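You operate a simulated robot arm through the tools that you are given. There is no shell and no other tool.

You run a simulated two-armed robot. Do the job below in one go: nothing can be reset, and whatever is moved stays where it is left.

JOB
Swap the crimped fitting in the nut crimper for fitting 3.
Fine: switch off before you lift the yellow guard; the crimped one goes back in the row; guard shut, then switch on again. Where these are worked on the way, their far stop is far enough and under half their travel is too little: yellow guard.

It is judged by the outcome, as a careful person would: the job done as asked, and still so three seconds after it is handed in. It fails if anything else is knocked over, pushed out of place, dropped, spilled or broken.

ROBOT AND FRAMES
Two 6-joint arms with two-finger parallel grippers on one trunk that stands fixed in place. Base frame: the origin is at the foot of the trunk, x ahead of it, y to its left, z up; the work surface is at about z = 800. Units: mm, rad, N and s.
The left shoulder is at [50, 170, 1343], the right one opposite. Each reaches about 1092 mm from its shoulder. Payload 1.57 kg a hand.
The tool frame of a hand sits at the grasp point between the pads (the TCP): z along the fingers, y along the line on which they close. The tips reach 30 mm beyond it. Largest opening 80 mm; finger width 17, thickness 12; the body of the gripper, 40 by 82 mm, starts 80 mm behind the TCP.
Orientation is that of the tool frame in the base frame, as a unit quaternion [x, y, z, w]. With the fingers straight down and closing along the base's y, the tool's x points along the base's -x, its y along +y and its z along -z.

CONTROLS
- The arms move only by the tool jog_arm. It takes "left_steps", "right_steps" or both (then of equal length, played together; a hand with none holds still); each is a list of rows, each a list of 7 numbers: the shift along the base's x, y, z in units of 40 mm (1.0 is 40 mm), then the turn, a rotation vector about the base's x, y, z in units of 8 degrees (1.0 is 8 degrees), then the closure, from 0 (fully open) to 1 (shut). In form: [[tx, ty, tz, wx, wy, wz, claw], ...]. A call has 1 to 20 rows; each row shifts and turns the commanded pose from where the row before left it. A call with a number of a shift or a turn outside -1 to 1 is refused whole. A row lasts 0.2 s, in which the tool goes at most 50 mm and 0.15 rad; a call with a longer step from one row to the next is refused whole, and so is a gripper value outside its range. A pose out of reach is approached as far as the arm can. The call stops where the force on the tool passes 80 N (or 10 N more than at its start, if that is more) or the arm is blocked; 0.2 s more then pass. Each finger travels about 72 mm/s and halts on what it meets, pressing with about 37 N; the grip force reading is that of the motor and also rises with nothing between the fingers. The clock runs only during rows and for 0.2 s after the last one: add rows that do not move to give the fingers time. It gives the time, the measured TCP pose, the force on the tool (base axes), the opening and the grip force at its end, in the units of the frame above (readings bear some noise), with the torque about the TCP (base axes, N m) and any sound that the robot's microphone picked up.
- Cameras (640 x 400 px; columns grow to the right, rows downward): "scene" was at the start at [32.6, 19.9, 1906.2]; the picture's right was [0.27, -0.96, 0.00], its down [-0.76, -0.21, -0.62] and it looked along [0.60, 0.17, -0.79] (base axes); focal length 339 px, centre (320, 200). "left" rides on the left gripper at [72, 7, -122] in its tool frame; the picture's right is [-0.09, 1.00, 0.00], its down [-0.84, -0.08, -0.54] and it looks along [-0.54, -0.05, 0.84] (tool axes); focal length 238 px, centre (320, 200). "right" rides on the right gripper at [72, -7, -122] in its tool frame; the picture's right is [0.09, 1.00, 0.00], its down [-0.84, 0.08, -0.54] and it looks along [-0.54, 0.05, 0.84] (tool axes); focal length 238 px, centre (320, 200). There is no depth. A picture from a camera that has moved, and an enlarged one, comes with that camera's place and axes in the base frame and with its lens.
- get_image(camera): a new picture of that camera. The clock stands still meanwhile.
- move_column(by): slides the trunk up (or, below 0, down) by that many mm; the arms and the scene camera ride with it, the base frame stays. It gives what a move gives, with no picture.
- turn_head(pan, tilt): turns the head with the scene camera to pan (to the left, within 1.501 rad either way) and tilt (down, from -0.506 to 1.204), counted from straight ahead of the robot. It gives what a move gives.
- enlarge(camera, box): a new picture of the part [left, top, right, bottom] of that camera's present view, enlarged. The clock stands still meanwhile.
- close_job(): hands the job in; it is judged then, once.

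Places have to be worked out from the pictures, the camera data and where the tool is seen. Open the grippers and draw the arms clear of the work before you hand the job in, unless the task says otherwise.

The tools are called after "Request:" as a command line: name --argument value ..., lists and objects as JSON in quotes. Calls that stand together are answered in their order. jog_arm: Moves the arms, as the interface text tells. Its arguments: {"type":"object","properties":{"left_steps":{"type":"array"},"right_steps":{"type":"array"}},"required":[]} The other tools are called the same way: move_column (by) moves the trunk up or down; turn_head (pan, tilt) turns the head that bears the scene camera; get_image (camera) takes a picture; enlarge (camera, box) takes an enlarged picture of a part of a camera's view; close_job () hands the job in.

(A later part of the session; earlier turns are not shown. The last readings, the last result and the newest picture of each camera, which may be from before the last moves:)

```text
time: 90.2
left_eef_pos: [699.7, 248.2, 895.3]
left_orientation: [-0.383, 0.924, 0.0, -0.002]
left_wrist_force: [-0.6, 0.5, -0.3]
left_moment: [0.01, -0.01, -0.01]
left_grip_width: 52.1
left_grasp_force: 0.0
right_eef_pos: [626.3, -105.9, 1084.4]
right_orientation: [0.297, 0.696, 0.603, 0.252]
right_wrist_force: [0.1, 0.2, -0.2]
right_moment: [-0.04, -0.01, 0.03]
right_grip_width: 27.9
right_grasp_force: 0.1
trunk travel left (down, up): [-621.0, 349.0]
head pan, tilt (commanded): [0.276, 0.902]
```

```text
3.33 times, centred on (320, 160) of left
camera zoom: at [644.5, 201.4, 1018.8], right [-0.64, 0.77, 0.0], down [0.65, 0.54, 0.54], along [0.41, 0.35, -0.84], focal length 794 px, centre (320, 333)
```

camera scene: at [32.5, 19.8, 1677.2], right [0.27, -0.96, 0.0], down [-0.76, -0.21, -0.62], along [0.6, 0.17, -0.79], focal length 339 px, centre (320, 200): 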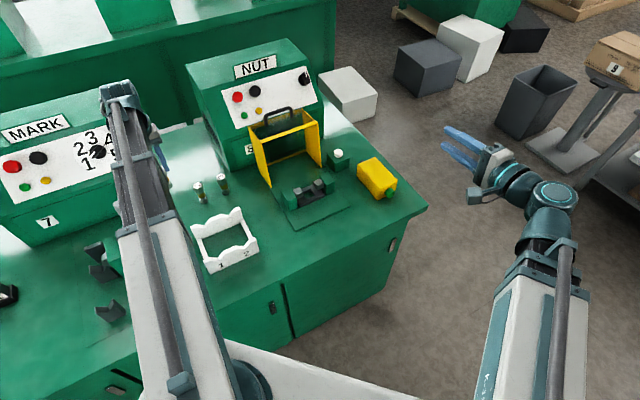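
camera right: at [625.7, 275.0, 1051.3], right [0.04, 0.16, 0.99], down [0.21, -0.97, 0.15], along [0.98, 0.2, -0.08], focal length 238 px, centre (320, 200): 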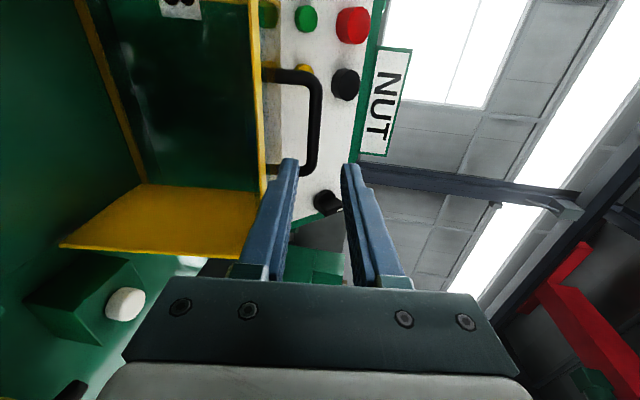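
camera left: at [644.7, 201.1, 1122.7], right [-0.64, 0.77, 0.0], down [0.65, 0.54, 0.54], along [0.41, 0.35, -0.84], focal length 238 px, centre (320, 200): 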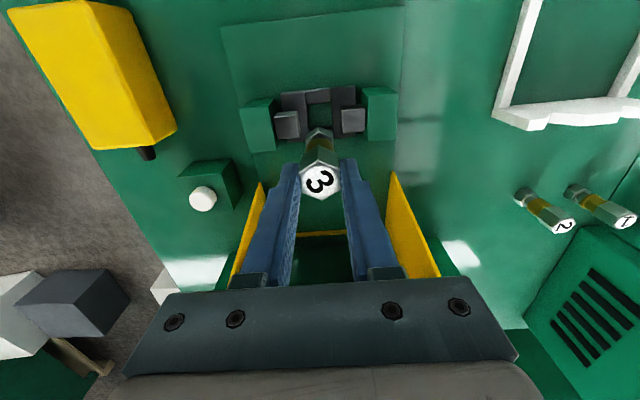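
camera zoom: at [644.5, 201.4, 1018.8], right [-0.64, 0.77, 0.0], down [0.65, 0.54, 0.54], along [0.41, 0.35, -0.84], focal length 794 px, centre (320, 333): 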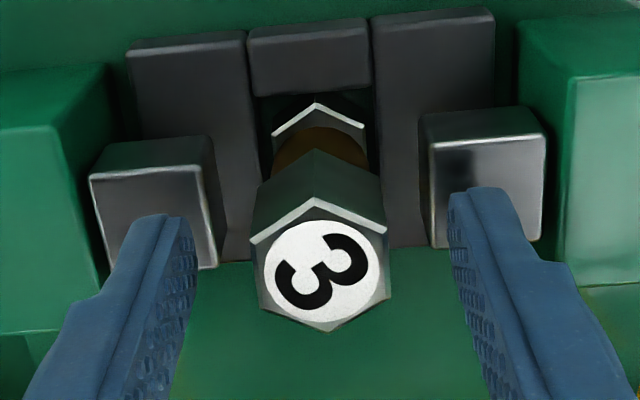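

Fitting 3 stands upright in the pocket. I raise the hand clear and look at the result.

Request:
move_column --by 110

Request:
jog_arm --left_steps '[[-0.58, -0.58, 0, 0, 0, 0, 0.35], [-0.58, -0.58, 0, 0, 0, 0, 0.35], [-0.58, -0.58, 0, 0, 0, 0, 0.35], [-0.217, 1, 0, 0, 0, 0, 0.35], [-0.217, 1, 0, 0, 0, 0, 0.35], [-0.217, 1, 0, 0, 0, 0, 0.35], [-0.217, 1, 0, 0, 0, 0, 0.35], [-0.217, 1, 0, 0, 0, 0, 0.35], [-0.217, 1, 0, 0, 0, 0, 0.35], [-0.217, 1, 0, 0, 0, 0, 0.35], [-0.217, 1, 0, 0, 0, 0, 0.35], [-0.217, 1, 0, 0, 0, 0, 0.35]]'

Request:
get_image --camera "scene"

Request:
enlarge --camera "scene" --box '[250, 90, 370, 220]'

```text
time: 91.6
left_eef_pos: [699.7, 247.0, 1005.6]
left_orientation: [-0.381, 0.925, 0.001, -0.003]
left_wrist_force: [-0.1, -0.1, -0.9]
left_moment: [0.04, -0.01, -0.01]
left_grip_width: 51.9
left_grasp_force: 0.0
right_eef_pos: [625.0, -105.4, 1193.9]
right_orientation: [0.297, 0.696, 0.603, 0.252]
right_wrist_force: [-0.1, 0.0, 1.2]
right_moment: [-0.01, 0.01, 0.01]
right_grip_width: 28.3
right_grasp_force: 0.0
trunk travel left (down, up): [-731.0, 239.0]
head pan, tilt (commanded): [0.276, 0.902]
```

```text
time: 94.2
left_eef_pos: [553.2, 539.6, 1005.2]
left_orientation: [-0.382, 0.924, 0.001, -0.002]
left_wrist_force: [-0.4, 0.7, 0.4]
left_moment: [-0.02, 0.01, -0.01]
left_grip_width: 51.9
left_grasp_force: 0.1
right_eef_pos: [627.0, -105.9, 1193.4]
right_orientation: [0.295, 0.696, 0.603, 0.253]
right_wrist_force: [0.1, 0.2, 0.5]
right_moment: [0.01, -0.01, 0.01]
right_grip_width: 28.0
right_grasp_force: 0.1
trunk travel left (down, up): [-731.0, 239.0]
head pan, tilt (commanded): [0.276, 0.902]
```

```text
taken
camera scene: at [32.5, 20.3, 1678.7], right [0.27, -0.96, 0.0], down [-0.76, -0.21, -0.62], along [0.6, 0.17, -0.79], focal length 339 px, centre (320, 200)
```

scene: 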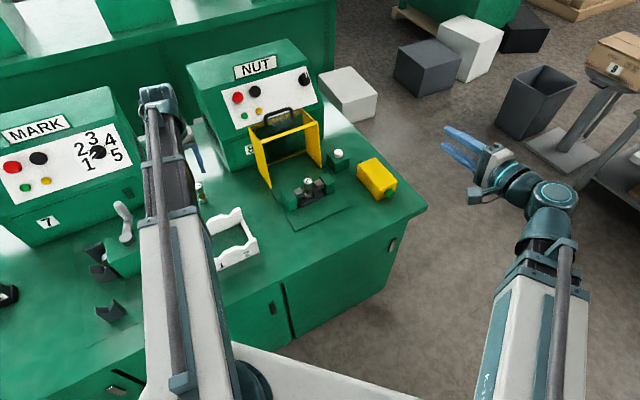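

```text
3.08 times, centred on (310, 155) of scene
camera zoom: at [32.5, 20.3, 1678.7], right [0.27, -0.96, 0.0], down [-0.76, -0.21, -0.62], along [0.6, 0.17, -0.79], focal length 1044 px, centre (351, 338)
```

zoom: 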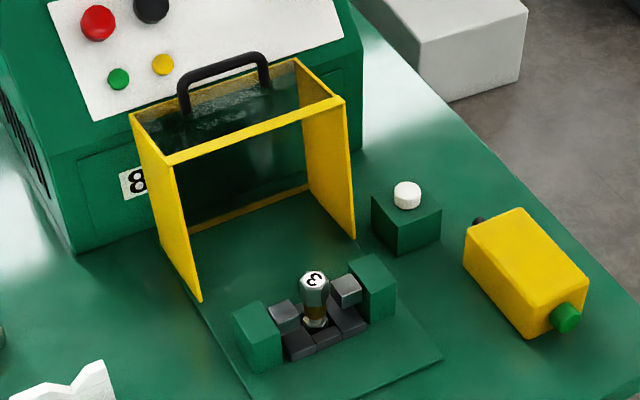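

Fitting 3 stands in the crimper, guard still open, knob off. I now pitch the left hand up to level so that it keeps high while the trunk goes down for the guard.

Request:
jog_arm --left_steps '[[0, 0, 0.0475, 0.663, -0.663, 0, 0.35], [0, 0, 0.1425, 0.663, -0.663, 0, 0.35], [0, 0, 0.235, 0.663, -0.663, 0, 0.35], [0, 0, 0.325, 0.663, -0.663, 0, 0.35], [0, 0, 0.4075, 0.663, -0.663, 0, 0.35], [0, 0, 0.485, 0.663, -0.663, 0, 0.35], [0, 0, 0.5525, 0.663, -0.663, 0, 0.35], [0, 0, 0.61, 0.663, -0.663, 0, 0.35], [0, 0, 0.6575, 0.663, -0.663, 0, 0.35], [0, 0, 0.695, 0.663, -0.663, 0, 0.35], [0, 0, 0.72, 0.663, -0.663, 0, 0.35], [0, 0, 0.7325, 0.663, -0.663, 0, 0.35]]'

Request:
get_image --camera "scene"

Request:
get_image --camera "left"

```text
time: 96.8
left_eef_pos: [554.2, 537.9, 1224.8]
left_orientation: [-0.271, 0.654, 0.271, 0.652]
left_wrist_force: [0.3, 1.0, 0.2]
left_moment: [0.01, -0.01, 0.01]
left_grip_width: 52.3
left_grasp_force: 0.0
left hand out of reach, approached as far as the arm can: row 11
right_eef_pos: [626.8, -105.8, 1194.1]
right_orientation: [0.296, 0.696, 0.603, 0.253]
right_wrist_force: [0.4, -0.4, -0.9]
right_moment: [0.01, -0.01, 0.05]
right_grip_width: 27.7
right_grasp_force: 0.1
trunk travel left (down, up): [-731.0, 239.0]
head pan, tilt (commanded): [0.276, 0.902]
```

```text
taken
camera scene: at [32.5, 19.8, 1678.7], right [0.27, -0.96, 0.0], down [-0.76, -0.21, -0.62], along [0.6, 0.17, -0.79], focal length 339 px, centre (320, 200)
```

scene: 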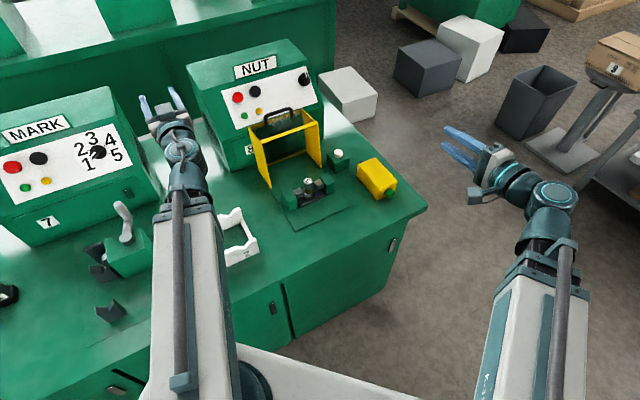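

```text
taken
camera left: at [461.9, 456.5, 1154.5], right [-0.71, 0.7, 0.09], down [-0.33, -0.44, 0.84], along [0.63, 0.56, 0.54], focal length 238 px, centre (320, 200)
```

left: 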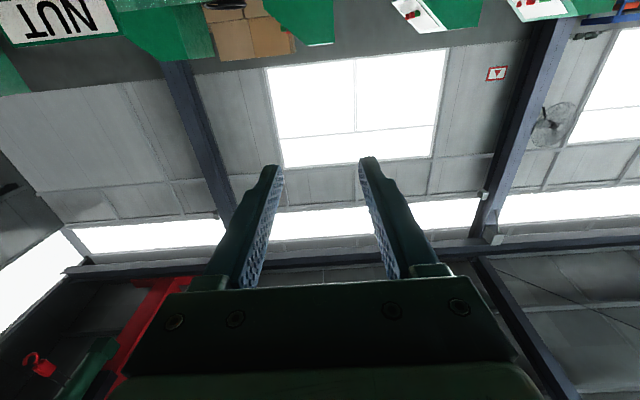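

Now for closing the guard. Re-fitting all recorded hand positions gives the handle's circle precisely: centre (f 772, z 793), radius 246.5 mm, with the bar now near (f 878.6, z 1015.5). I set the trunk for a gripper pitch of ~72° there (plus 12 mm clearance) and bring the right hand in front of the guard.

Request:
move_column --by -129

Request:
jog_arm --right_steps '[[0.073, 0.953, 0, 0, 0, 0, 0.7], [0.073, 0.953, 0, 0, 0, 0, 0.7], [0.073, 0.953, 0, 0, 0, 0, 0.7], [0.073, 0.953, 0, 0, 0, 0, 0.7], [0.073, 0.953, 0, 0, 0, 0, 0.7], [0.073, 0.953, 0, 0, 0, 0, 0.7], [0.073, 0.953, 0, 0, 0, 0, 0.7], [0.073, 0.953, 0, 0, 0, 0, 0.7], [0.6, 0.6, -0.2, -0.19, 0.19, 0, 0.7], [0.6, 0.6, -0.2, -0.19, 0.19, 0, 0.7], [0.6, 0.6, -0.2, -0.19, 0.19, 0, 0.7], [0.6, 0.6, -0.19, -0.19, 0.19, 0, 0.7]]'

Request:
get_image --camera "right"

Request:
get_image --camera "scene"

```text
time: 98.3
left_eef_pos: [553.2, 538.0, 1096.2]
left_orientation: [-0.272, 0.654, 0.272, 0.652]
left_wrist_force: [-0.9, -0.2, 0.3]
left_moment: [0.0, -0.02, 0.0]
left_grip_width: 52.1
left_grasp_force: 0.1
right_eef_pos: [625.9, -106.1, 1065.1]
right_orientation: [0.296, 0.696, 0.603, 0.253]
right_wrist_force: [-0.3, -0.5, -0.4]
right_moment: [0.01, -0.02, 0.01]
right_grip_width: 28.1
right_grasp_force: 0.1
trunk travel left (down, up): [-602.0, 368.0]
head pan, tilt (commanded): [0.276, 0.902]
```

```text
time: 101.0
left_eef_pos: [554.2, 539.3, 1095.5]
left_orientation: [-0.272, 0.654, 0.272, 0.652]
left_wrist_force: [-0.3, -0.6, 0.8]
left_moment: [-0.02, 0.01, 0.01]
left_grip_width: 52.1
left_grasp_force: 0.2
right_eef_pos: [745.3, 295.8, 1032.2]
right_orientation: [0.314, 0.74, 0.549, 0.23]
right_wrist_force: [-0.4, 0.8, 0.1]
right_moment: [-0.01, -0.02, -0.03]
right_grip_width: 24.1
right_grasp_force: 0.0
trunk travel left (down, up): [-602.0, 368.0]
head pan, tilt (commanded): [0.276, 0.902]
```

```text
taken
camera right: at [611.9, 264.4, 1061.4], right [0.15, 0.26, 0.95], down [0.23, -0.95, 0.23], along [0.96, 0.18, -0.2], focal length 238 px, centre (320, 200)
```

right: 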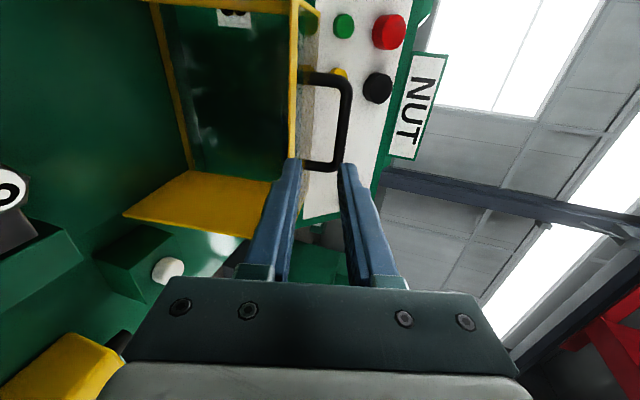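

```text
taken
camera scene: at [32.8, 20.0, 1549.6], right [0.27, -0.96, 0.0], down [-0.76, -0.21, -0.62], along [0.6, 0.17, -0.79], focal length 339 px, centre (320, 200)
```

scene: 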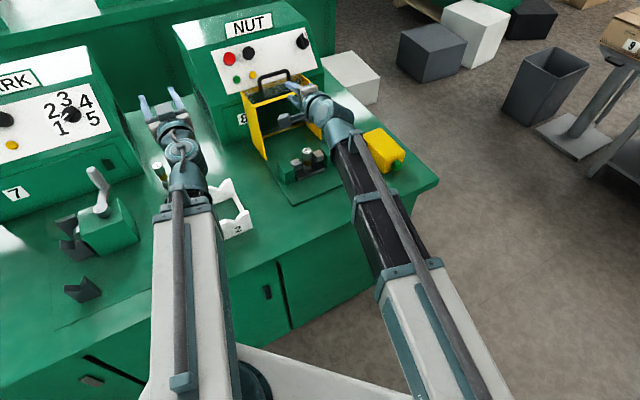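

The hand is lined up in front of the raised handle. I enlarge to measure the bar relative to the fingers.

Request:
enlarge --camera "right" --box '[250, 50, 400, 190]'

Request:
enlarge --camera "scene" --box '[230, 50, 350, 170]'

```text
2.86 times, centred on (325, 120) of right
camera zoom: at [611.9, 264.4, 1061.4], right [0.15, 0.26, 0.95], down [0.23, -0.95, 0.23], along [0.96, 0.18, -0.2], focal length 681 px, centre (306, 429)
```

zoom: 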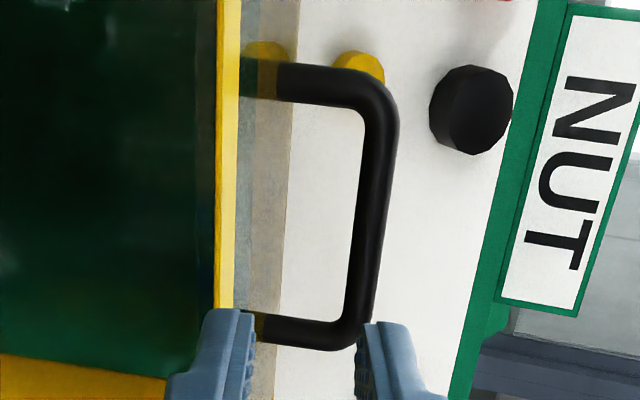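

```text
3.33 times, centred on (290, 110) of scene
camera zoom: at [32.8, 20.0, 1549.6], right [0.27, -0.96, 0.0], down [-0.76, -0.21, -0.62], along [0.6, 0.17, -0.79], focal length 1131 px, centre (420, 500)
```

zoom: 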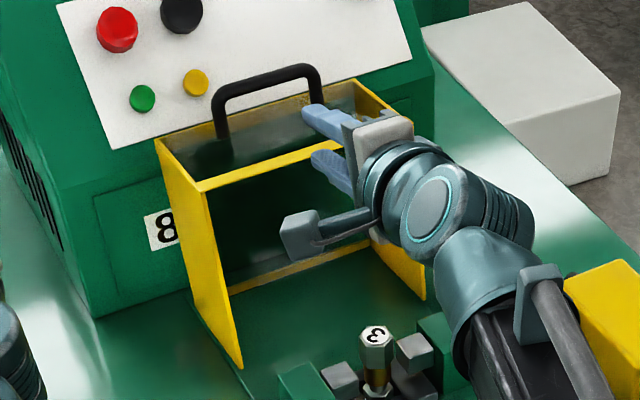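

Bar measured at ≈(877.7, 1013), in agreement. I advance above the rail to just short of the bar.

Request:
jog_arm --right_steps '[[0.43, 0.43, 0, 0, 0, 0, 0.7], [0.43, 0.43, 0, 0, 0, 0, 0.7], [0.43, 0.43, 0, 0, 0, 0, 0.7], [0.43, 0.43, 0, 0, 0, 0, 0.7]]'

Request:
get_image --camera "right"

Request:
enlarge --camera "right" --box '[230, 80, 410, 230]'

```text
time: 102.0
left_eef_pos: [554.2, 538.8, 1095.7]
left_orientation: [-0.272, 0.654, 0.272, 0.651]
left_wrist_force: [-0.2, -0.5, 0.0]
left_moment: [-0.05, -0.01, -0.01]
left_grip_width: 51.8
left_grasp_force: 0.0
right_eef_pos: [815.1, 363.9, 1033.7]
right_orientation: [0.313, 0.74, 0.549, 0.231]
right_wrist_force: [0.0, 0.5, 0.4]
right_moment: [0.0, 0.01, -0.02]
right_grip_width: 24.0
right_grasp_force: 0.0
trunk travel left (down, up): [-602.0, 368.0]
head pan, tilt (commanded): [0.276, 0.902]
```

```text
taken
camera right: at [680.0, 333.0, 1061.4], right [0.15, 0.26, 0.95], down [0.23, -0.95, 0.23], along [0.96, 0.18, -0.2], focal length 238 px, centre (320, 200)
```

right: 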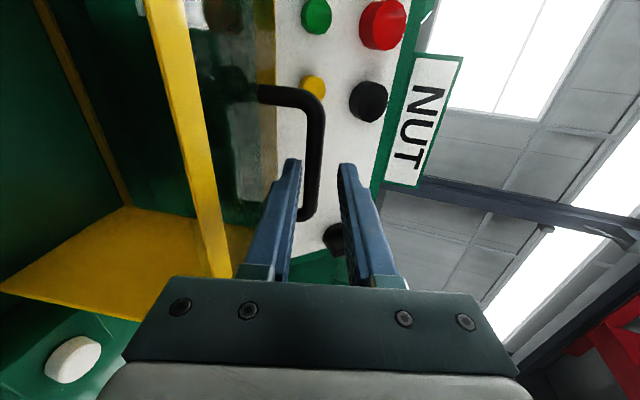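

```text
2.67 times, centred on (320, 155) of right
camera zoom: at [680.0, 333.0, 1061.4], right [0.15, 0.26, 0.95], down [0.23, -0.95, 0.23], along [0.96, 0.18, -0.2], focal length 636 px, centre (320, 320)
```

zoom: 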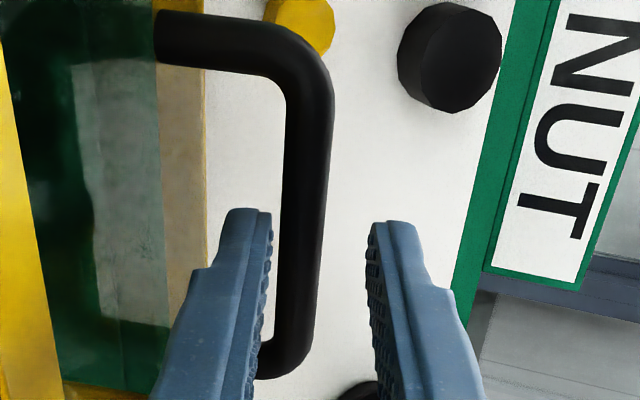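

Bar is slightly below centre, as computed before the last drop. I lower the column 13 mm and advance 27 mm so that the bar comes between the pads.

Request:
move_column --by -12

Request:
jog_arm --right_steps '[[0.16, 0.16, 0, 0, 0, 0, 0.7], [0.16, 0.16, 0, 0, 0, 0, 0.7], [0.16, 0.16, 0, 0, 0, 0, 0.7]]'

Request:
enlarge --camera "right" --box '[210, 80, 410, 260]'

```text
time: 102.5
left_eef_pos: [553.7, 539.2, 1083.4]
left_orientation: [-0.271, 0.654, 0.271, 0.652]
left_wrist_force: [-0.2, -0.6, 0.1]
left_moment: [-0.03, -0.01, -0.03]
left_grip_width: 52.0
left_grasp_force: 0.1
right_eef_pos: [814.0, 363.2, 1020.9]
right_orientation: [0.313, 0.74, 0.549, 0.231]
right_wrist_force: [-0.9, 0.2, 0.2]
right_moment: [-0.02, -0.01, 0.02]
right_grip_width: 23.8
right_grasp_force: 0.0
trunk travel left (down, up): [-590.0, 380.0]
head pan, tilt (commanded): [0.276, 0.902]
```

```text
time: 103.3
left_eef_pos: [552.4, 538.2, 1084.6]
left_orientation: [-0.271, 0.654, 0.271, 0.652]
left_wrist_force: [-1.1, 0.1, 0.2]
left_moment: [0.01, -0.01, 0.02]
left_grip_width: 52.2
left_grasp_force: 0.0
right_eef_pos: [834.0, 384.3, 1021.1]
right_orientation: [0.313, 0.739, 0.55, 0.23]
right_wrist_force: [-0.5, 0.5, 0.8]
right_moment: [-0.03, 0.01, -0.01]
right_grip_width: 24.2
right_grasp_force: 0.0
trunk travel left (down, up): [-590.0, 380.0]
head pan, tilt (commanded): [0.276, 0.902]
```

```text
2.22 times, centred on (310, 170) of right
camera zoom: at [698.8, 352.0, 1049.5], right [0.15, 0.26, 0.95], down [0.23, -0.95, 0.23], along [0.96, 0.18, -0.2], focal length 530 px, centre (342, 267)
```

zoom: 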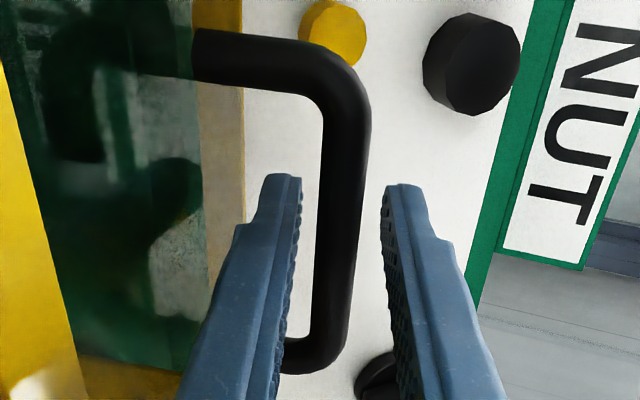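

The bar sits centrally between the pads, no contact. I close on it.

Request:
jog_arm --right_steps '[[0, 0, 0, 0, 0, 0, 0.85], [0, 0, 0, 0, 0, 0, 1], [0, 0, 0, 0, 0, 0, 1]]'

```text
time: 104.2
left_eef_pos: [554.0, 539.1, 1083.4]
left_orientation: [-0.272, 0.654, 0.273, 0.651]
left_wrist_force: [1.3, 0.6, 0.0]
left_moment: [0.04, 0.02, 0.02]
left_grip_width: 51.8
left_grasp_force: 0.0
right_eef_pos: [833.4, 382.5, 1018.2]
right_orientation: [0.314, 0.74, 0.548, 0.229]
right_wrist_force: [-12.3, -8.3, -24.9]
right_moment: [0.02, 0.2, -0.34]
right_grip_width: 11.5
right_grasp_force: 29.5
trunk travel left (down, up): [-590.0, 380.0]
head pan, tilt (commanded): [0.276, 0.902]
```

Held; the 25 N downward shows the bar ~3 mm below my circle. Combining all data, the true hinge is (f 768.5, z 799.5), R 240.2 mm. I relieve the offset and start swinging the guard back along that arc.

Request:
jog_arm --right_steps '[[-0.023, -0.023, -0.0575, -0.053, 0.053, 0, 1], [-0.1732, -0.1732, 0.104, 0.0959, -0.0959, 0, 1], [-0.1732, -0.1732, 0.104, 0.0959, -0.0959, 0, 1], [-0.3518, -0.3518, 0.16, 0.1511, -0.1511, 0, 1]]'

Request:
enlarge --camera "scene" --box '[220, 40, 370, 180]'

```text
time: 105.2
left_eef_pos: [552.5, 538.1, 1084.1]
left_orientation: [-0.272, 0.654, 0.271, 0.652]
left_wrist_force: [0.0, 0.4, -0.2]
left_moment: [0.0, 0.02, 0.0]
left_grip_width: 52.1
left_grasp_force: 0.1
right_eef_pos: [804.4, 354.6, 1033.3]
right_orientation: [0.308, 0.722, 0.571, 0.24]
right_wrist_force: [1.9, 2.1, 5.6]
right_moment: [0.12, 0.29, 0.22]
right_grip_width: 11.9
right_grasp_force: 29.0
trunk travel left (down, up): [-590.0, 380.0]
head pan, tilt (commanded): [0.276, 0.902]
```

```text
2.86 times, centred on (295, 110) of scene
camera zoom: at [32.2, 19.9, 1537.9], right [0.27, -0.96, 0.0], down [-0.76, -0.21, -0.62], along [0.6, 0.17, -0.79], focal length 969 px, centre (391, 457)
```

zoom: 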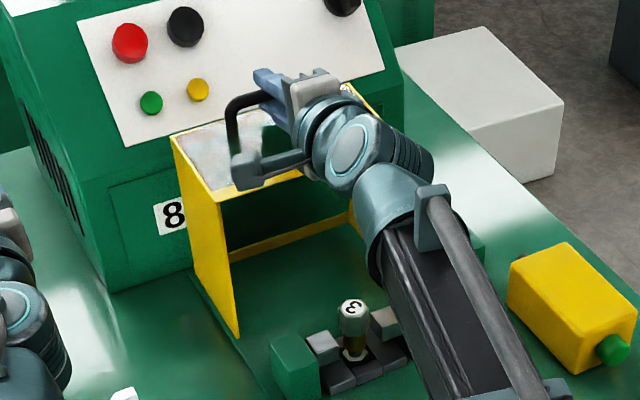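

Only 6 N: the arc fits. I continue over the top.

Request:
jog_arm --right_steps '[[-0.3606, -0.3606, 0.1225, 0.1131, -0.1131, 0, 1], [-0.3642, -0.3642, 0.08, 0.0725, -0.0725, 0, 1], [-0.3712, -0.3712, 0.0375, 0.0362, -0.0362, 0, 1], [-0.3712, -0.3712, -0.0025, -0.0044, 0.0044, 0, 1], [-0.3659, -0.3659, -0.0475, -0.0424, 0.0424, 0, 1]]'

Request:
enlarge --camera "scene" --box '[220, 40, 370, 180]'

```text
time: 106.3
left_eef_pos: [553.5, 539.9, 1083.9]
left_orientation: [-0.272, 0.654, 0.272, 0.651]
left_wrist_force: [0.2, 1.4, 0.6]
left_moment: [0.01, 0.01, 0.01]
left_grip_width: 51.9
left_grasp_force: 0.0
right_eef_pos: [731.7, 279.5, 1039.8]
right_orientation: [0.303, 0.714, 0.582, 0.243]
right_wrist_force: [1.1, -0.5, -8.2]
right_moment: [0.09, 0.28, 0.38]
right_grip_width: 12.0
right_grasp_force: 29.6
trunk travel left (down, up): [-590.0, 380.0]
head pan, tilt (commanded): [0.276, 0.902]
```

```text
2.86 times, centred on (295, 110) of scene
camera zoom: at [33.4, 20.1, 1537.4], right [0.27, -0.96, 0.0], down [-0.76, -0.21, -0.62], along [0.6, 0.17, -0.79], focal length 969 px, centre (391, 457)
```

zoom: 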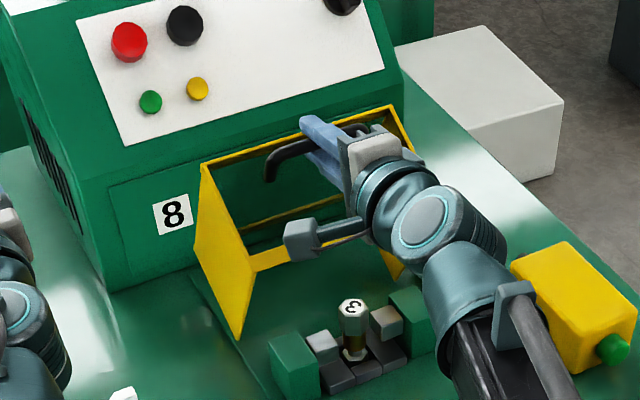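

Past the top, load −8 N only. I continue lowering the guard.

Request:
jog_arm --right_steps '[[-0.3642, -0.3642, -0.09, -0.0831, 0.0831, 0, 1], [-0.3553, -0.3553, -0.13, -0.1202, 0.1202, 0, 1], [-0.3447, -0.3447, -0.1675, -0.1573, 0.1573, 0, 1], [-0.3306, -0.3306, -0.2075, -0.1962, 0.1962, 0, 1], [-0.3129, -0.3129, -0.2475, -0.236, 0.236, 0, 1]]'

Request:
enlarge --camera "scene" --box '[220, 60, 390, 220]'

```text
time: 107.5
left_eef_pos: [556.3, 539.7, 1081.3]
left_orientation: [-0.272, 0.655, 0.271, 0.65]
left_wrist_force: [0.2, 0.4, 0.3]
left_moment: [0.02, -0.04, -0.02]
left_grip_width: 52.0
left_grasp_force: 0.1
right_eef_pos: [665.5, 214.0, 1004.1]
right_orientation: [0.322, 0.758, 0.523, 0.219]
right_wrist_force: [12.1, 12.9, -26.6]
right_moment: [-0.14, 0.03, 0.03]
right_grip_width: 11.7
right_grasp_force: 29.0
trunk travel left (down, up): [-590.0, 380.0]
head pan, tilt (commanded): [0.276, 0.902]
```

```text
2.50 times, centred on (305, 140) of scene
camera zoom: at [36.5, 22.4, 1537.3], right [0.27, -0.96, 0.0], down [-0.76, -0.21, -0.62], along [0.59, 0.17, -0.79], focal length 848 px, centre (358, 350)
```

zoom: 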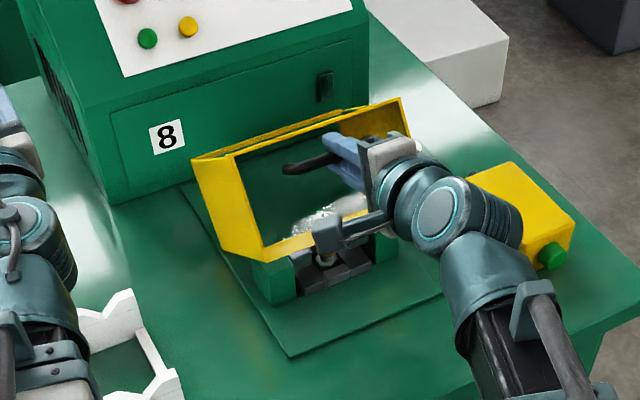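

A 32 N pull toward the hinge shows I'm ~4 mm too far out; I correct inward and continue in shorter calls.

Request:
jog_arm --right_steps '[[-0.2616, -0.2616, -0.355, -0.3456, 0.3456, 0, 1], [-0.2722, -0.2722, -0.3125, -0.3138, 0.3138, 0, 1]]'

```text
time: 108.2
left_eef_pos: [553.8, 540.2, 1083.4]
left_orientation: [-0.272, 0.654, 0.271, 0.652]
left_wrist_force: [-0.2, 0.8, 0.1]
left_moment: [-0.05, 0.03, -0.03]
left_grip_width: 52.1
left_grasp_force: 0.1
right_eef_pos: [642.5, 190.6, 980.2]
right_orientation: [0.335, 0.79, 0.473, 0.199]
right_wrist_force: [4.5, 7.3, -10.2]
right_moment: [-0.31, -0.34, -0.17]
right_grip_width: 12.0
right_grasp_force: 29.2
trunk travel left (down, up): [-590.0, 380.0]
head pan, tilt (commanded): [0.276, 0.902]
```

Back to 13 N. I go on lowering.

Request:
jog_arm --right_steps '[[-0.2387, -0.2387, -0.36, -0.3757, 0.3757, 0, 1], [-0.2121, -0.2121, -0.385, -0.417, 0.417, 0, 1]]'

Request:
enlarge --camera "scene" --box '[220, 60, 390, 220]'

```text
time: 108.8
left_eef_pos: [553.3, 537.1, 1083.6]
left_orientation: [-0.272, 0.654, 0.272, 0.651]
left_wrist_force: [0.1, 0.2, -0.2]
left_moment: [0.02, -0.01, 0.01]
left_grip_width: 52.2
left_grasp_force: 0.1
right_eef_pos: [624.9, 173.0, 950.9]
right_orientation: [0.349, 0.824, 0.41, 0.175]
right_wrist_force: [3.1, -0.2, -3.7]
right_moment: [-0.29, -0.39, 0.12]
right_grip_width: 11.6
right_grasp_force: 29.0
trunk travel left (down, up): [-590.0, 380.0]
head pan, tilt (commanded): [0.276, 0.902]
```

```text
2.50 times, centred on (305, 140) of scene
camera zoom: at [33.1, 19.8, 1537.7], right [0.27, -0.96, 0.0], down [-0.76, -0.21, -0.62], along [0.6, 0.17, -0.79], focal length 848 px, centre (358, 350)
```

zoom: 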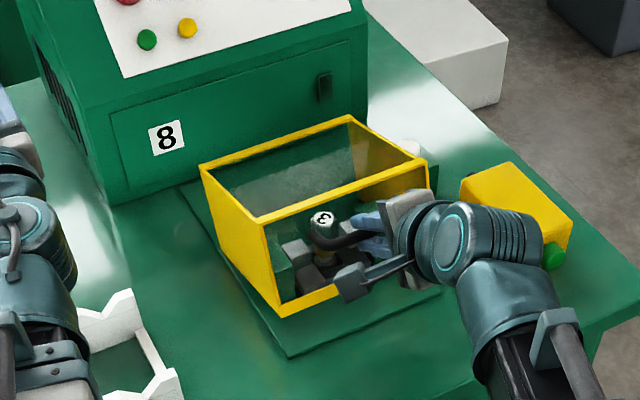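

Nearly shut, load ~5 N. I lower the last 15° more slowly.

Request:
jog_arm --right_steps '[[-0.091, -0.091, -0.17, -0.199, 0.199, 0, 1], [-0.091, -0.091, -0.17, -0.199, 0.199, 0, 1], [-0.0698, -0.0698, -0.1625, -0.2033, 0.2033, 0, 1], [-0.0698, -0.0698, -0.1625, -0.2033, 0.2033, 0, 1]]'

Request:
enlarge --camera "scene" --box '[220, 60, 390, 220]'

```text
time: 109.8
left_eef_pos: [554.6, 538.5, 1083.4]
left_orientation: [-0.272, 0.654, 0.272, 0.651]
left_wrist_force: [-0.7, -0.1, 0.2]
left_moment: [0.0, -0.02, 0.01]
left_grip_width: 52.0
left_grasp_force: 0.1
right_eef_pos: [611.4, 162.1, 925.1]
right_orientation: [0.361, 0.855, 0.343, 0.147]
right_wrist_force: [9.5, -0.8, -5.4]
right_moment: [-0.39, -0.55, 0.06]
right_grip_width: 11.8
right_grasp_force: 28.8
trunk travel left (down, up): [-590.0, 380.0]
head pan, tilt (commanded): [0.276, 0.902]
```

```text
2.50 times, centred on (305, 140) of scene
camera zoom: at [34.1, 19.9, 1537.6], right [0.27, -0.96, 0.0], down [-0.76, -0.21, -0.62], along [0.6, 0.17, -0.79], focal length 848 px, centre (358, 350)
```

zoom: 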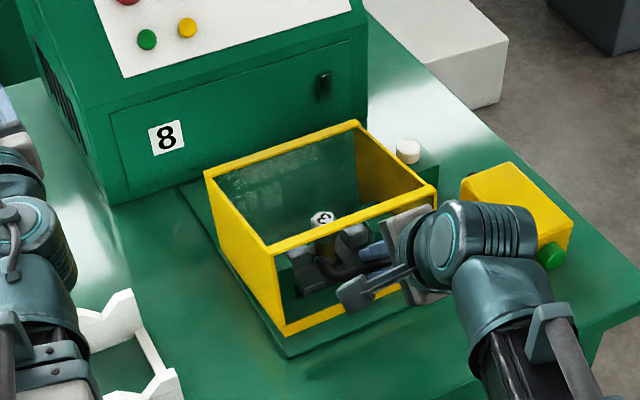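

Request:
jog_arm --right_steps '[[-0.0619, -0.0619, -0.1675, -0.23, 0.23, 0, 1], [-0.0619, -0.0619, -0.1675, -0.23, 0.23, 0, 1]]'

Request:
jog_arm --right_steps '[[-0.0442, -0.0442, -0.126, -0.19, 0.19, 0, 1]]'

Request:
enlarge --camera "scene" --box '[220, 60, 390, 220]'

```text
time: 110.3
left_eef_pos: [555.1, 538.8, 1082.9]
left_orientation: [-0.272, 0.654, 0.272, 0.652]
left_wrist_force: [1.6, 0.2, 0.7]
left_moment: [0.01, -0.02, 0.01]
left_grip_width: 52.1
left_grasp_force: 0.0
right_eef_pos: [607.4, 156.8, 911.5]
right_orientation: [0.367, 0.87, 0.304, 0.129]
right_wrist_force: [13.0, 2.9, -7.6]
right_moment: [-0.25, -0.46, 0.22]
right_grip_width: 11.9
right_grasp_force: 29.0
trunk travel left (down, up): [-590.0, 380.0]
head pan, tilt (commanded): [0.276, 0.902]
```

```text
time: 110.8
left_eef_pos: [553.2, 540.3, 1082.2]
left_orientation: [-0.271, 0.655, 0.271, 0.651]
left_wrist_force: [-0.3, 0.4, 0.0]
left_moment: [0.0, 0.02, 0.01]
left_grip_width: 52.1
left_grasp_force: 0.0
right_eef_pos: [605.9, 154.7, 905.9]
right_orientation: [0.369, 0.875, 0.288, 0.125]
right_wrist_force: [15.8, 7.3, -8.9]
right_moment: [-0.35, -0.6, 0.16]
right_grip_width: 12.0
right_grasp_force: 29.4
trunk travel left (down, up): [-590.0, 380.0]
head pan, tilt (commanded): [0.276, 0.902]
```

```text
2.50 times, centred on (305, 140) of scene
camera zoom: at [34.9, 20.9, 1537.6], right [0.27, -0.96, 0.0], down [-0.76, -0.21, -0.62], along [0.59, 0.17, -0.79], focal length 848 px, centre (358, 350)
```

zoom: 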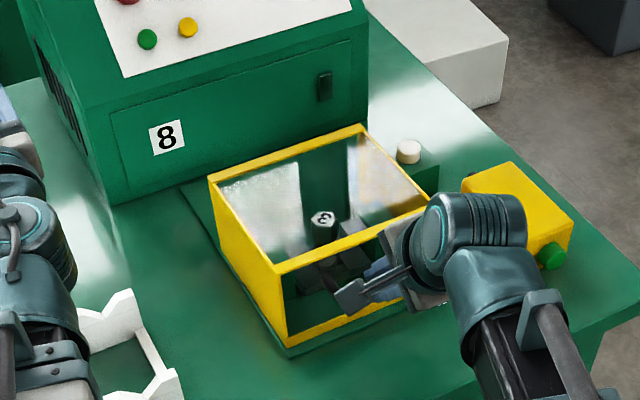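

Request:
jog_arm --right_steps '[[-0.02, -0.02, -0.0625, -0.0975, 0.0975, 0, 1], [-0.02, -0.02, -0.0625, -0.0975, 0.0975, 0, 1]]'

Request:
jog_arm --right_steps '[[-0.01, -0.01, -0.05, -0.08, 0.08, 0, 1]]'

Request:
enlarge --camera "scene" --box '[240, 90, 360, 210]'

```text
time: 111.3
left_eef_pos: [555.9, 539.5, 1082.1]
left_orientation: [-0.272, 0.655, 0.271, 0.651]
left_wrist_force: [0.2, 0.7, 0.6]
left_moment: [0.02, -0.03, -0.01]
left_grip_width: 52.1
left_grasp_force: 0.1
right_eef_pos: [604.0, 153.2, 902.0]
right_orientation: [0.371, 0.881, 0.27, 0.117]
right_wrist_force: [19.2, 9.9, -9.8]
right_moment: [-0.06, -0.36, 0.38]
right_grip_width: 12.0
right_grasp_force: 29.2
trunk travel left (down, up): [-590.0, 380.0]
head pan, tilt (commanded): [0.276, 0.902]
```

```text
time: 111.8
left_eef_pos: [555.4, 539.0, 1083.2]
left_orientation: [-0.272, 0.654, 0.272, 0.651]
left_wrist_force: [0.6, 0.8, 0.2]
left_moment: [0.02, -0.02, -0.01]
left_grip_width: 52.2
left_grasp_force: 0.0
right_eef_pos: [603.7, 153.6, 899.4]
right_orientation: [0.372, 0.883, 0.263, 0.113]
right_wrist_force: [19.4, 12.5, -7.9]
right_moment: [-0.08, -0.44, 0.36]
right_grip_width: 11.6
right_grasp_force: 29.3
trunk travel left (down, up): [-590.0, 380.0]
head pan, tilt (commanded): [0.276, 0.902]
```

```text
3.33 times, centred on (300, 150) of scene
camera zoom: at [35.3, 21.3, 1537.6], right [0.27, -0.96, 0.0], down [-0.76, -0.21, -0.62], along [0.59, 0.17, -0.79], focal length 1131 px, centre (387, 367)
```

zoom: 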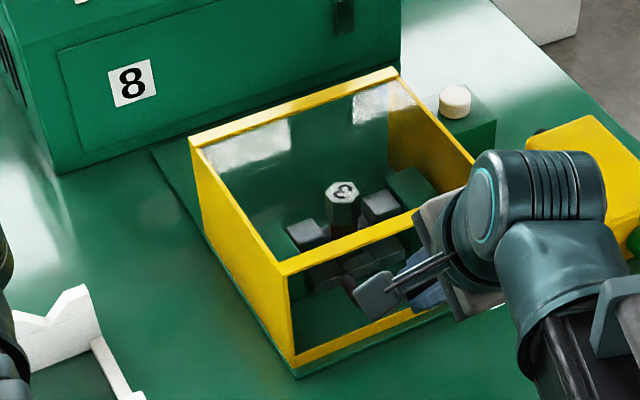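

The guard is almost down. I go on in 2 mm steps, easing the forward pull, until it bottoms.

Request:
jog_arm --right_steps '[[0.02, 0.02, -0.05, -0.0823, 0.0823, 0, 1]]'

Request:
jog_arm --right_steps '[[0.01, 0.01, -0.05, -0.0823, 0.0823, 0, 1]]'

Request:
jog_arm --right_steps '[[0, 0, -0.05, -0.0823, 0.0823, 0, 1]]'

```text
time: 112.2
left_eef_pos: [553.9, 539.3, 1082.7]
left_orientation: [-0.272, 0.654, 0.272, 0.652]
left_wrist_force: [-0.1, -0.1, 0.2]
left_moment: [0.01, 0.02, 0.01]
left_grip_width: 52.0
left_grasp_force: 0.0
right_eef_pos: [604.0, 152.6, 899.2]
right_orientation: [0.373, 0.884, 0.258, 0.113]
right_wrist_force: [17.1, 7.7, 14.1]
right_moment: [0.41, -0.11, 0.73]
right_grip_width: 11.8
right_grasp_force: 29.3
trunk travel left (down, up): [-590.0, 380.0]
head pan, tilt (commanded): [0.276, 0.902]
```

```text
time: 112.5
left_eef_pos: [552.4, 538.2, 1085.4]
left_orientation: [-0.272, 0.653, 0.272, 0.652]
left_wrist_force: [0.1, -0.2, 0.3]
left_moment: [-0.02, -0.01, -0.01]
left_grip_width: 52.2
left_grasp_force: 0.0
right_eef_pos: [603.6, 152.9, 899.2]
right_orientation: [0.374, 0.885, 0.253, 0.112]
right_wrist_force: [15.7, 4.7, 38.6]
right_moment: [0.2, -0.77, 0.33]
right_grip_width: 11.9
right_grasp_force: 29.4
trunk travel left (down, up): [-590.0, 380.0]
head pan, tilt (commanded): [0.276, 0.902]
```

```text
time: 113.0
left_eef_pos: [552.0, 539.6, 1084.7]
left_orientation: [-0.272, 0.653, 0.272, 0.653]
left_wrist_force: [0.1, 0.4, 0.2]
left_moment: [-0.04, -0.01, -0.04]
left_grip_width: 51.9
left_grasp_force: 0.2
right_eef_pos: [603.2, 154.7, 897.5]
right_orientation: [0.374, 0.887, 0.247, 0.11]
right_wrist_force: [17.9, 11.0, 41.1]
right_moment: [0.18, -0.76, 0.33]
right_grip_width: 11.9
right_grasp_force: 29.5
trunk travel left (down, up): [-590.0, 380.0]
head pan, tilt (commanded): [0.276, 0.902]
```

The guard has bottomed (up to +41 N with no further movement): it is shut. I ease the load off and open the fingers slightly.

Request:
jog_arm --right_steps '[[0.02, 0.02, 0.1, 0.165, -0.165, 0, 1], [0, 0, 0, 0, 0, 0, 0.9], [0, 0, 0, 0, 0, 0, 0.75], [0, 0, 0, 0, 0, 0, 0.7], [0, 0, 0, 0, 0, 0, 0.7]]'

Request:
enlarge --camera "right" --box '[210, 60, 410, 260]'

Request:
enlarge --camera "scene" --box '[240, 90, 360, 210]'

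```text
time: 114.2
left_eef_pos: [554.2, 538.6, 1083.8]
left_orientation: [-0.272, 0.654, 0.272, 0.651]
left_wrist_force: [-0.3, 0.4, 0.3]
left_moment: [0.02, 0.0, 0.03]
left_grip_width: 52.1
left_grasp_force: 0.1
right_eef_pos: [604.2, 154.3, 897.8]
right_orientation: [0.373, 0.885, 0.256, 0.111]
right_wrist_force: [0.5, 0.4, -0.5]
right_moment: [-0.02, -0.02, 0.0]
right_grip_width: 24.1
right_grasp_force: 0.1
trunk travel left (down, up): [-590.0, 380.0]
head pan, tilt (commanded): [0.276, 0.902]
```

```text
2.00 times, centred on (310, 160) of right
camera zoom: at [502.8, 156.1, 997.4], right [0.54, 0.65, 0.53], down [0.42, -0.75, 0.5], along [0.73, -0.05, -0.68], focal length 477 px, centre (340, 280)
```

zoom: 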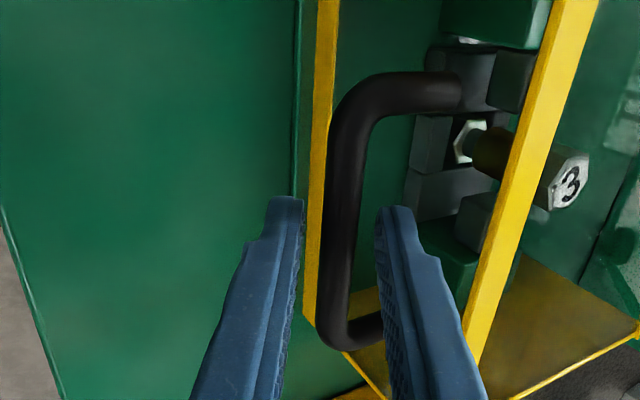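

```text
3.33 times, centred on (300, 150) of scene
camera zoom: at [32.5, 19.8, 1537.7], right [0.27, -0.96, 0.0], down [-0.76, -0.21, -0.62], along [0.6, 0.17, -0.79], focal length 1131 px, centre (387, 367)
```

zoom: 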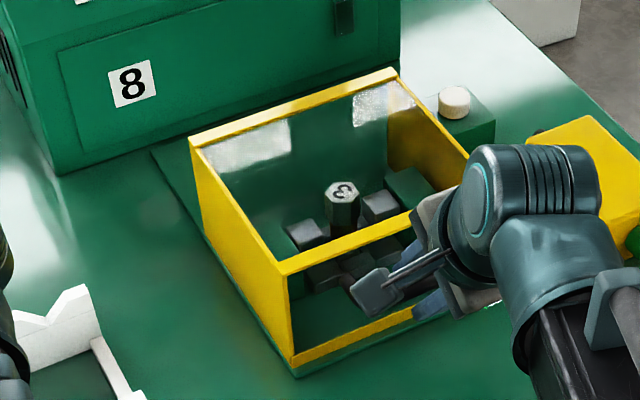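

No load on the hand, guard shut. I withdraw along the finger direction (pitching up while backing off).

Request:
jog_arm --right_steps '[[-0.0884, -0.0884, 0.175, 0.2828, -0.2828, 0, 0.7], [-0.1061, -0.1061, 0.1875, 0.2828, -0.2828, 0, 0.7], [-0.1167, -0.1167, 0.2025, 0.2828, -0.2828, 0, 0.7], [-0.1273, -0.1273, 0.215, 0.2828, -0.2828, 0, 0.7]]'

Request:
enlarge --camera "right" --box '[210, 60, 410, 260]'

```text
time: 115.2
left_eef_pos: [553.9, 539.2, 1083.4]
left_orientation: [-0.272, 0.654, 0.272, 0.652]
left_wrist_force: [0.5, 0.0, 0.9]
left_moment: [0.0, 0.01, 0.02]
left_grip_width: 51.7
left_grasp_force: 0.1
right_eef_pos: [586.1, 136.6, 928.6]
right_orientation: [0.359, 0.85, 0.354, 0.152]
right_wrist_force: [-1.8, -0.6, -0.4]
right_moment: [-0.01, -0.01, -0.03]
right_grip_width: 23.9
right_grasp_force: 0.0
trunk travel left (down, up): [-590.0, 380.0]
head pan, tilt (commanded): [0.276, 0.902]
```

```text
2.00 times, centred on (310, 160) of right
camera zoom: at [471.0, 124.2, 1010.2], right [0.44, 0.56, 0.71], down [0.34, -0.83, 0.44], along [0.83, 0.05, -0.55], focal length 477 px, centre (340, 280)
```

zoom: 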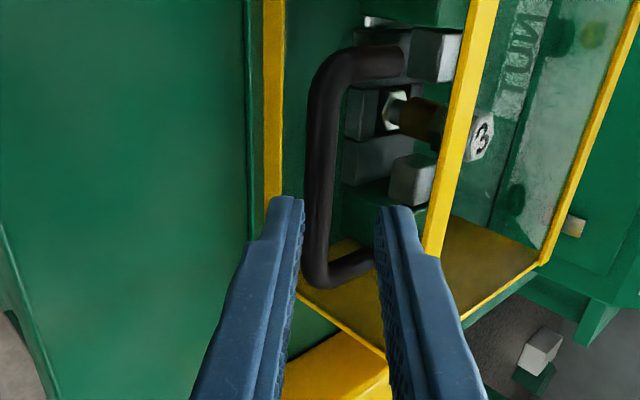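

Free of the handle. I take the right hand back to its parking place, pitched up.

Request:
jog_arm --right_steps '[[-0.35, -0.35, 0, 0, 0, 0, 0.7], [-0.35, -0.35, 0, 0, 0, 0, 0.7], [0.25, -0.875, 0.4375, 0.53, -0.53, 0, 0.7], [0.25, -0.875, 0.475, 0.53, -0.53, 0, 0.7], [0.25, -0.875, 0.5075, 0.53, -0.53, 0, 0.7], [0.25, -0.875, 0.5375, 0.53, -0.53, 0, 0.7], [0.25, -0.875, 0.56, 0.53, -0.53, 0, 0.7], [0.25, -0.875, 0.575, 0.53, -0.53, 0, 0.7], [0, 0, 0, 0, 0, 0, 0]]'

Request:
get_image --camera "scene"

Request:
enlarge --camera "scene" --box '[230, 80, 370, 220]'

```text
time: 117.2
left_eef_pos: [553.6, 539.5, 1083.6]
left_orientation: [-0.273, 0.654, 0.273, 0.651]
left_wrist_force: [0.0, -0.2, 0.7]
left_moment: [0.04, 0.01, -0.01]
left_grip_width: 52.1
left_grasp_force: 0.0
right_eef_pos: [626.0, -100.8, 1051.4]
right_orientation: [0.296, 0.698, 0.601, 0.253]
right_wrist_force: [-0.1, -1.4, 0.5]
right_moment: [0.02, 0.01, -0.01]
right_grip_width: 78.3
right_grasp_force: 0.7
right hand out of reach, approached as far as the arm can: row 4, 5
trunk travel left (down, up): [-590.0, 380.0]
head pan, tilt (commanded): [0.276, 0.902]
```

```text
taken
camera scene: at [32.5, 19.7, 1537.7], right [0.27, -0.96, 0.0], down [-0.76, -0.21, -0.62], along [0.6, 0.17, -0.79], focal length 339 px, centre (320, 200)
```

scene: 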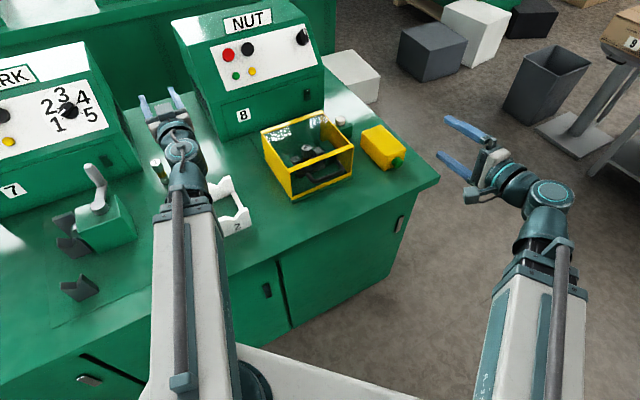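

```text
2.86 times, centred on (300, 150) of scene
camera zoom: at [32.5, 19.7, 1537.7], right [0.27, -0.96, 0.0], down [-0.76, -0.21, -0.62], along [0.6, 0.17, -0.79], focal length 969 px, centre (377, 343)
```

zoom: 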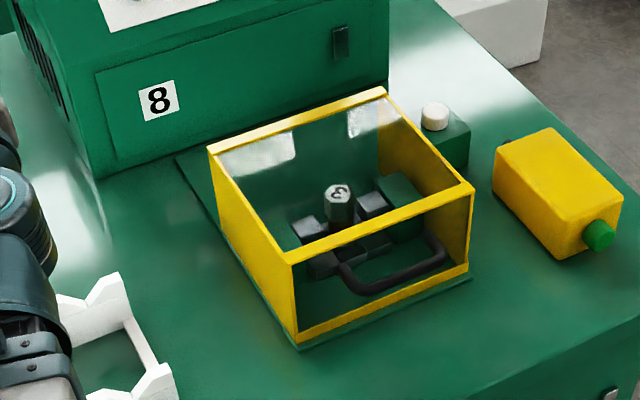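

The guard is fully shut with fitting 3 inside. Now the switch: I raise the trunk 181 mm and bring the left hand (already rolled for the upright bar) back in front of the knob, pitching to 50°.

Request:
move_column --by 181

Request:
jog_arm --left_steps '[[0.849, -0.757, -0.3925, -0.3536, 0.3536, 0, 0.3], [0.849, -0.757, -0.39, -0.3536, 0.3536, 0, 0.3], [0.849, -0.757, -0.385, -0.3536, 0.3536, 0, 0.3], [0.849, -0.757, -0.38, -0.3536, 0.3536, 0, 0.3], [0.849, -0.757, -0.3725, -0.3536, 0.3536, 0, 0.3], [0.849, -0.757, -0.3625, -0.3536, 0.3536, 0, 0.3], [0.849, -0.757, -0.3525, -0.3536, 0.3536, 0, 0.3], [0.849, -0.757, -0.34, -0.3536, 0.3536, 0, 0.3], [0.849, -0.757, -0.325, -0.3536, 0.3536, 0, 0.3], [0.849, -0.757, -0.3075, -0.3536, 0.3536, 0, 0.3], [0, 0, 0, 0, 0, 0, 0.3]]'

Request:
get_image --camera "left"

Request:
get_image --camera "scene"

```text
time: 119.2
left_eef_pos: [554.1, 538.6, 1265.0]
left_orientation: [-0.272, 0.654, 0.272, 0.652]
left_wrist_force: [0.3, -0.4, -0.4]
left_moment: [-0.01, -0.01, -0.01]
left_grip_width: 52.0
left_grasp_force: 0.0
right_eef_pos: [627.4, -101.1, 1233.0]
right_orientation: [0.297, 0.698, 0.602, 0.252]
right_wrist_force: [0.3, 0.0, -0.6]
right_moment: [0.02, 0.01, -0.01]
right_grip_width: 80.0
right_grasp_force: 0.0
trunk travel left (down, up): [-771.0, 199.0]
head pan, tilt (commanded): [0.276, 0.902]
```

```text
time: 121.6
left_eef_pos: [891.7, 235.6, 1122.6]
left_orientation: [-0.347, 0.838, 0.162, 0.388]
left_wrist_force: [-0.7, 0.1, 0.2]
left_moment: [-0.03, -0.01, 0.0]
left_grip_width: 55.7
left_grasp_force: 0.1
right_eef_pos: [625.9, -99.9, 1232.3]
right_orientation: [0.296, 0.698, 0.601, 0.252]
right_wrist_force: [0.5, 0.4, -0.7]
right_moment: [0.02, -0.01, 0.03]
right_grip_width: 79.9
right_grasp_force: 0.1
trunk travel left (down, up): [-771.0, 199.0]
head pan, tilt (commanded): [0.276, 0.902]
```

```text
taken
camera left: at [788.2, 141.2, 1148.6], right [-0.66, 0.74, 0.07], down [0.15, 0.03, 0.99], along [0.73, 0.67, -0.13], focal length 238 px, centre (320, 200)
```

left: 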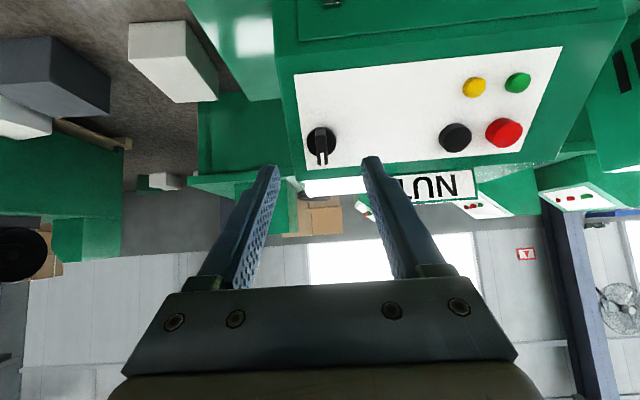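

```text
taken
camera scene: at [32.2, 19.9, 1718.7], right [0.27, -0.96, 0.0], down [-0.76, -0.21, -0.62], along [0.6, 0.17, -0.79], focal length 339 px, centre (320, 200)
```

scene: 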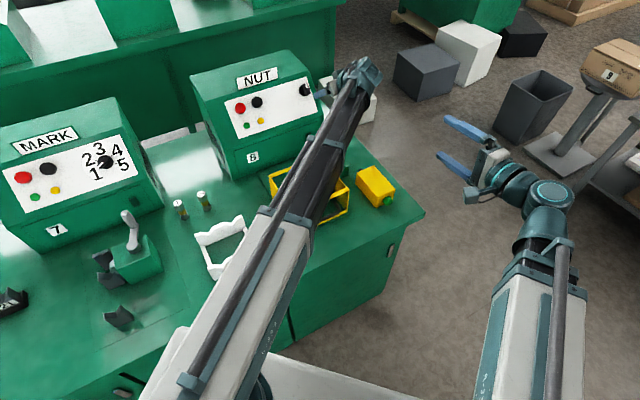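

Same view as when I left it: knob mark up, centred. I advance to above the knob's axis, then come down over the bar.

Request:
jog_arm --left_steps '[[0.815, 0.81, 0, 0, 0, 0, 0.3], [0.815, 0.81, 0, 0, 0, 0, 0.3], [0.815, 0.81, 0, 0, 0, 0, 0.3], [0, 0, 0, 0, 0, 0, 0.3]]'

Request:
get_image --camera "left"

Request:
move_column --by -40

Request:
enlarge --camera "left" --box '[200, 80, 440, 240]'

```text
time: 122.6
left_eef_pos: [990.2, 332.8, 1122.9]
left_orientation: [-0.347, 0.838, 0.163, 0.389]
left_wrist_force: [-0.9, 0.1, 0.4]
left_moment: [0.03, -0.04, -0.03]
left_grip_width: 55.9
left_grasp_force: 0.1
left hand out of reach, approached as far as the arm can: row 3
right_eef_pos: [626.9, -100.4, 1233.6]
right_orientation: [0.297, 0.698, 0.601, 0.252]
right_wrist_force: [-0.3, -0.3, -0.8]
right_moment: [0.01, 0.01, 0.02]
right_grip_width: 80.1
right_grasp_force: 0.1
trunk travel left (down, up): [-771.0, 199.0]
head pan, tilt (commanded): [0.276, 0.902]
```

```text
taken
camera left: at [886.0, 237.9, 1148.6], right [-0.66, 0.74, 0.07], down [0.15, 0.03, 0.99], along [0.73, 0.67, -0.13], focal length 238 px, centre (320, 200)
```

left: 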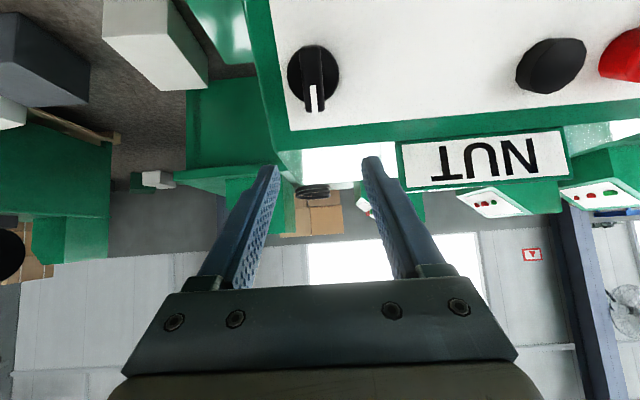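

```text
time: 123.4
left_eef_pos: [990.4, 332.7, 1083.8]
left_orientation: [-0.348, 0.838, 0.163, 0.388]
left_wrist_force: [0.6, 0.1, 1.1]
left_moment: [-0.04, -0.01, -0.01]
left_grip_width: 55.9
left_grasp_force: 0.0
right_eef_pos: [626.4, -100.0, 1192.4]
right_orientation: [0.297, 0.699, 0.6, 0.252]
right_wrist_force: [0.6, -0.3, 0.7]
right_moment: [-0.01, 0.02, 0.01]
right_grip_width: 80.1
right_grasp_force: 0.0
trunk travel left (down, up): [-731.0, 239.0]
head pan, tilt (commanded): [0.276, 0.902]
```

```text
2.50 times, centred on (320, 160) of left
camera zoom: at [886.1, 237.9, 1108.5], right [-0.66, 0.74, 0.07], down [0.15, 0.03, 0.99], along [0.73, 0.67, -0.13], focal length 596 px, centre (320, 300)
```

zoom: 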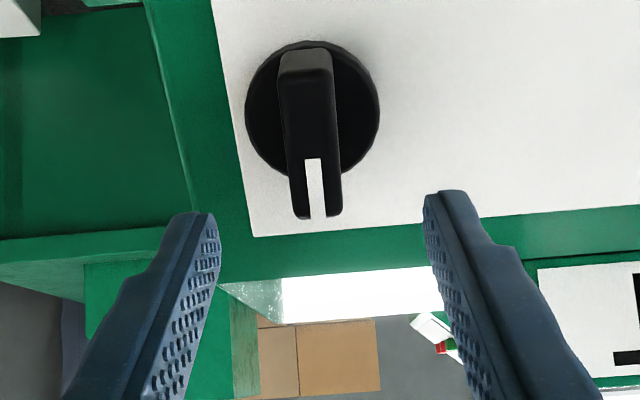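

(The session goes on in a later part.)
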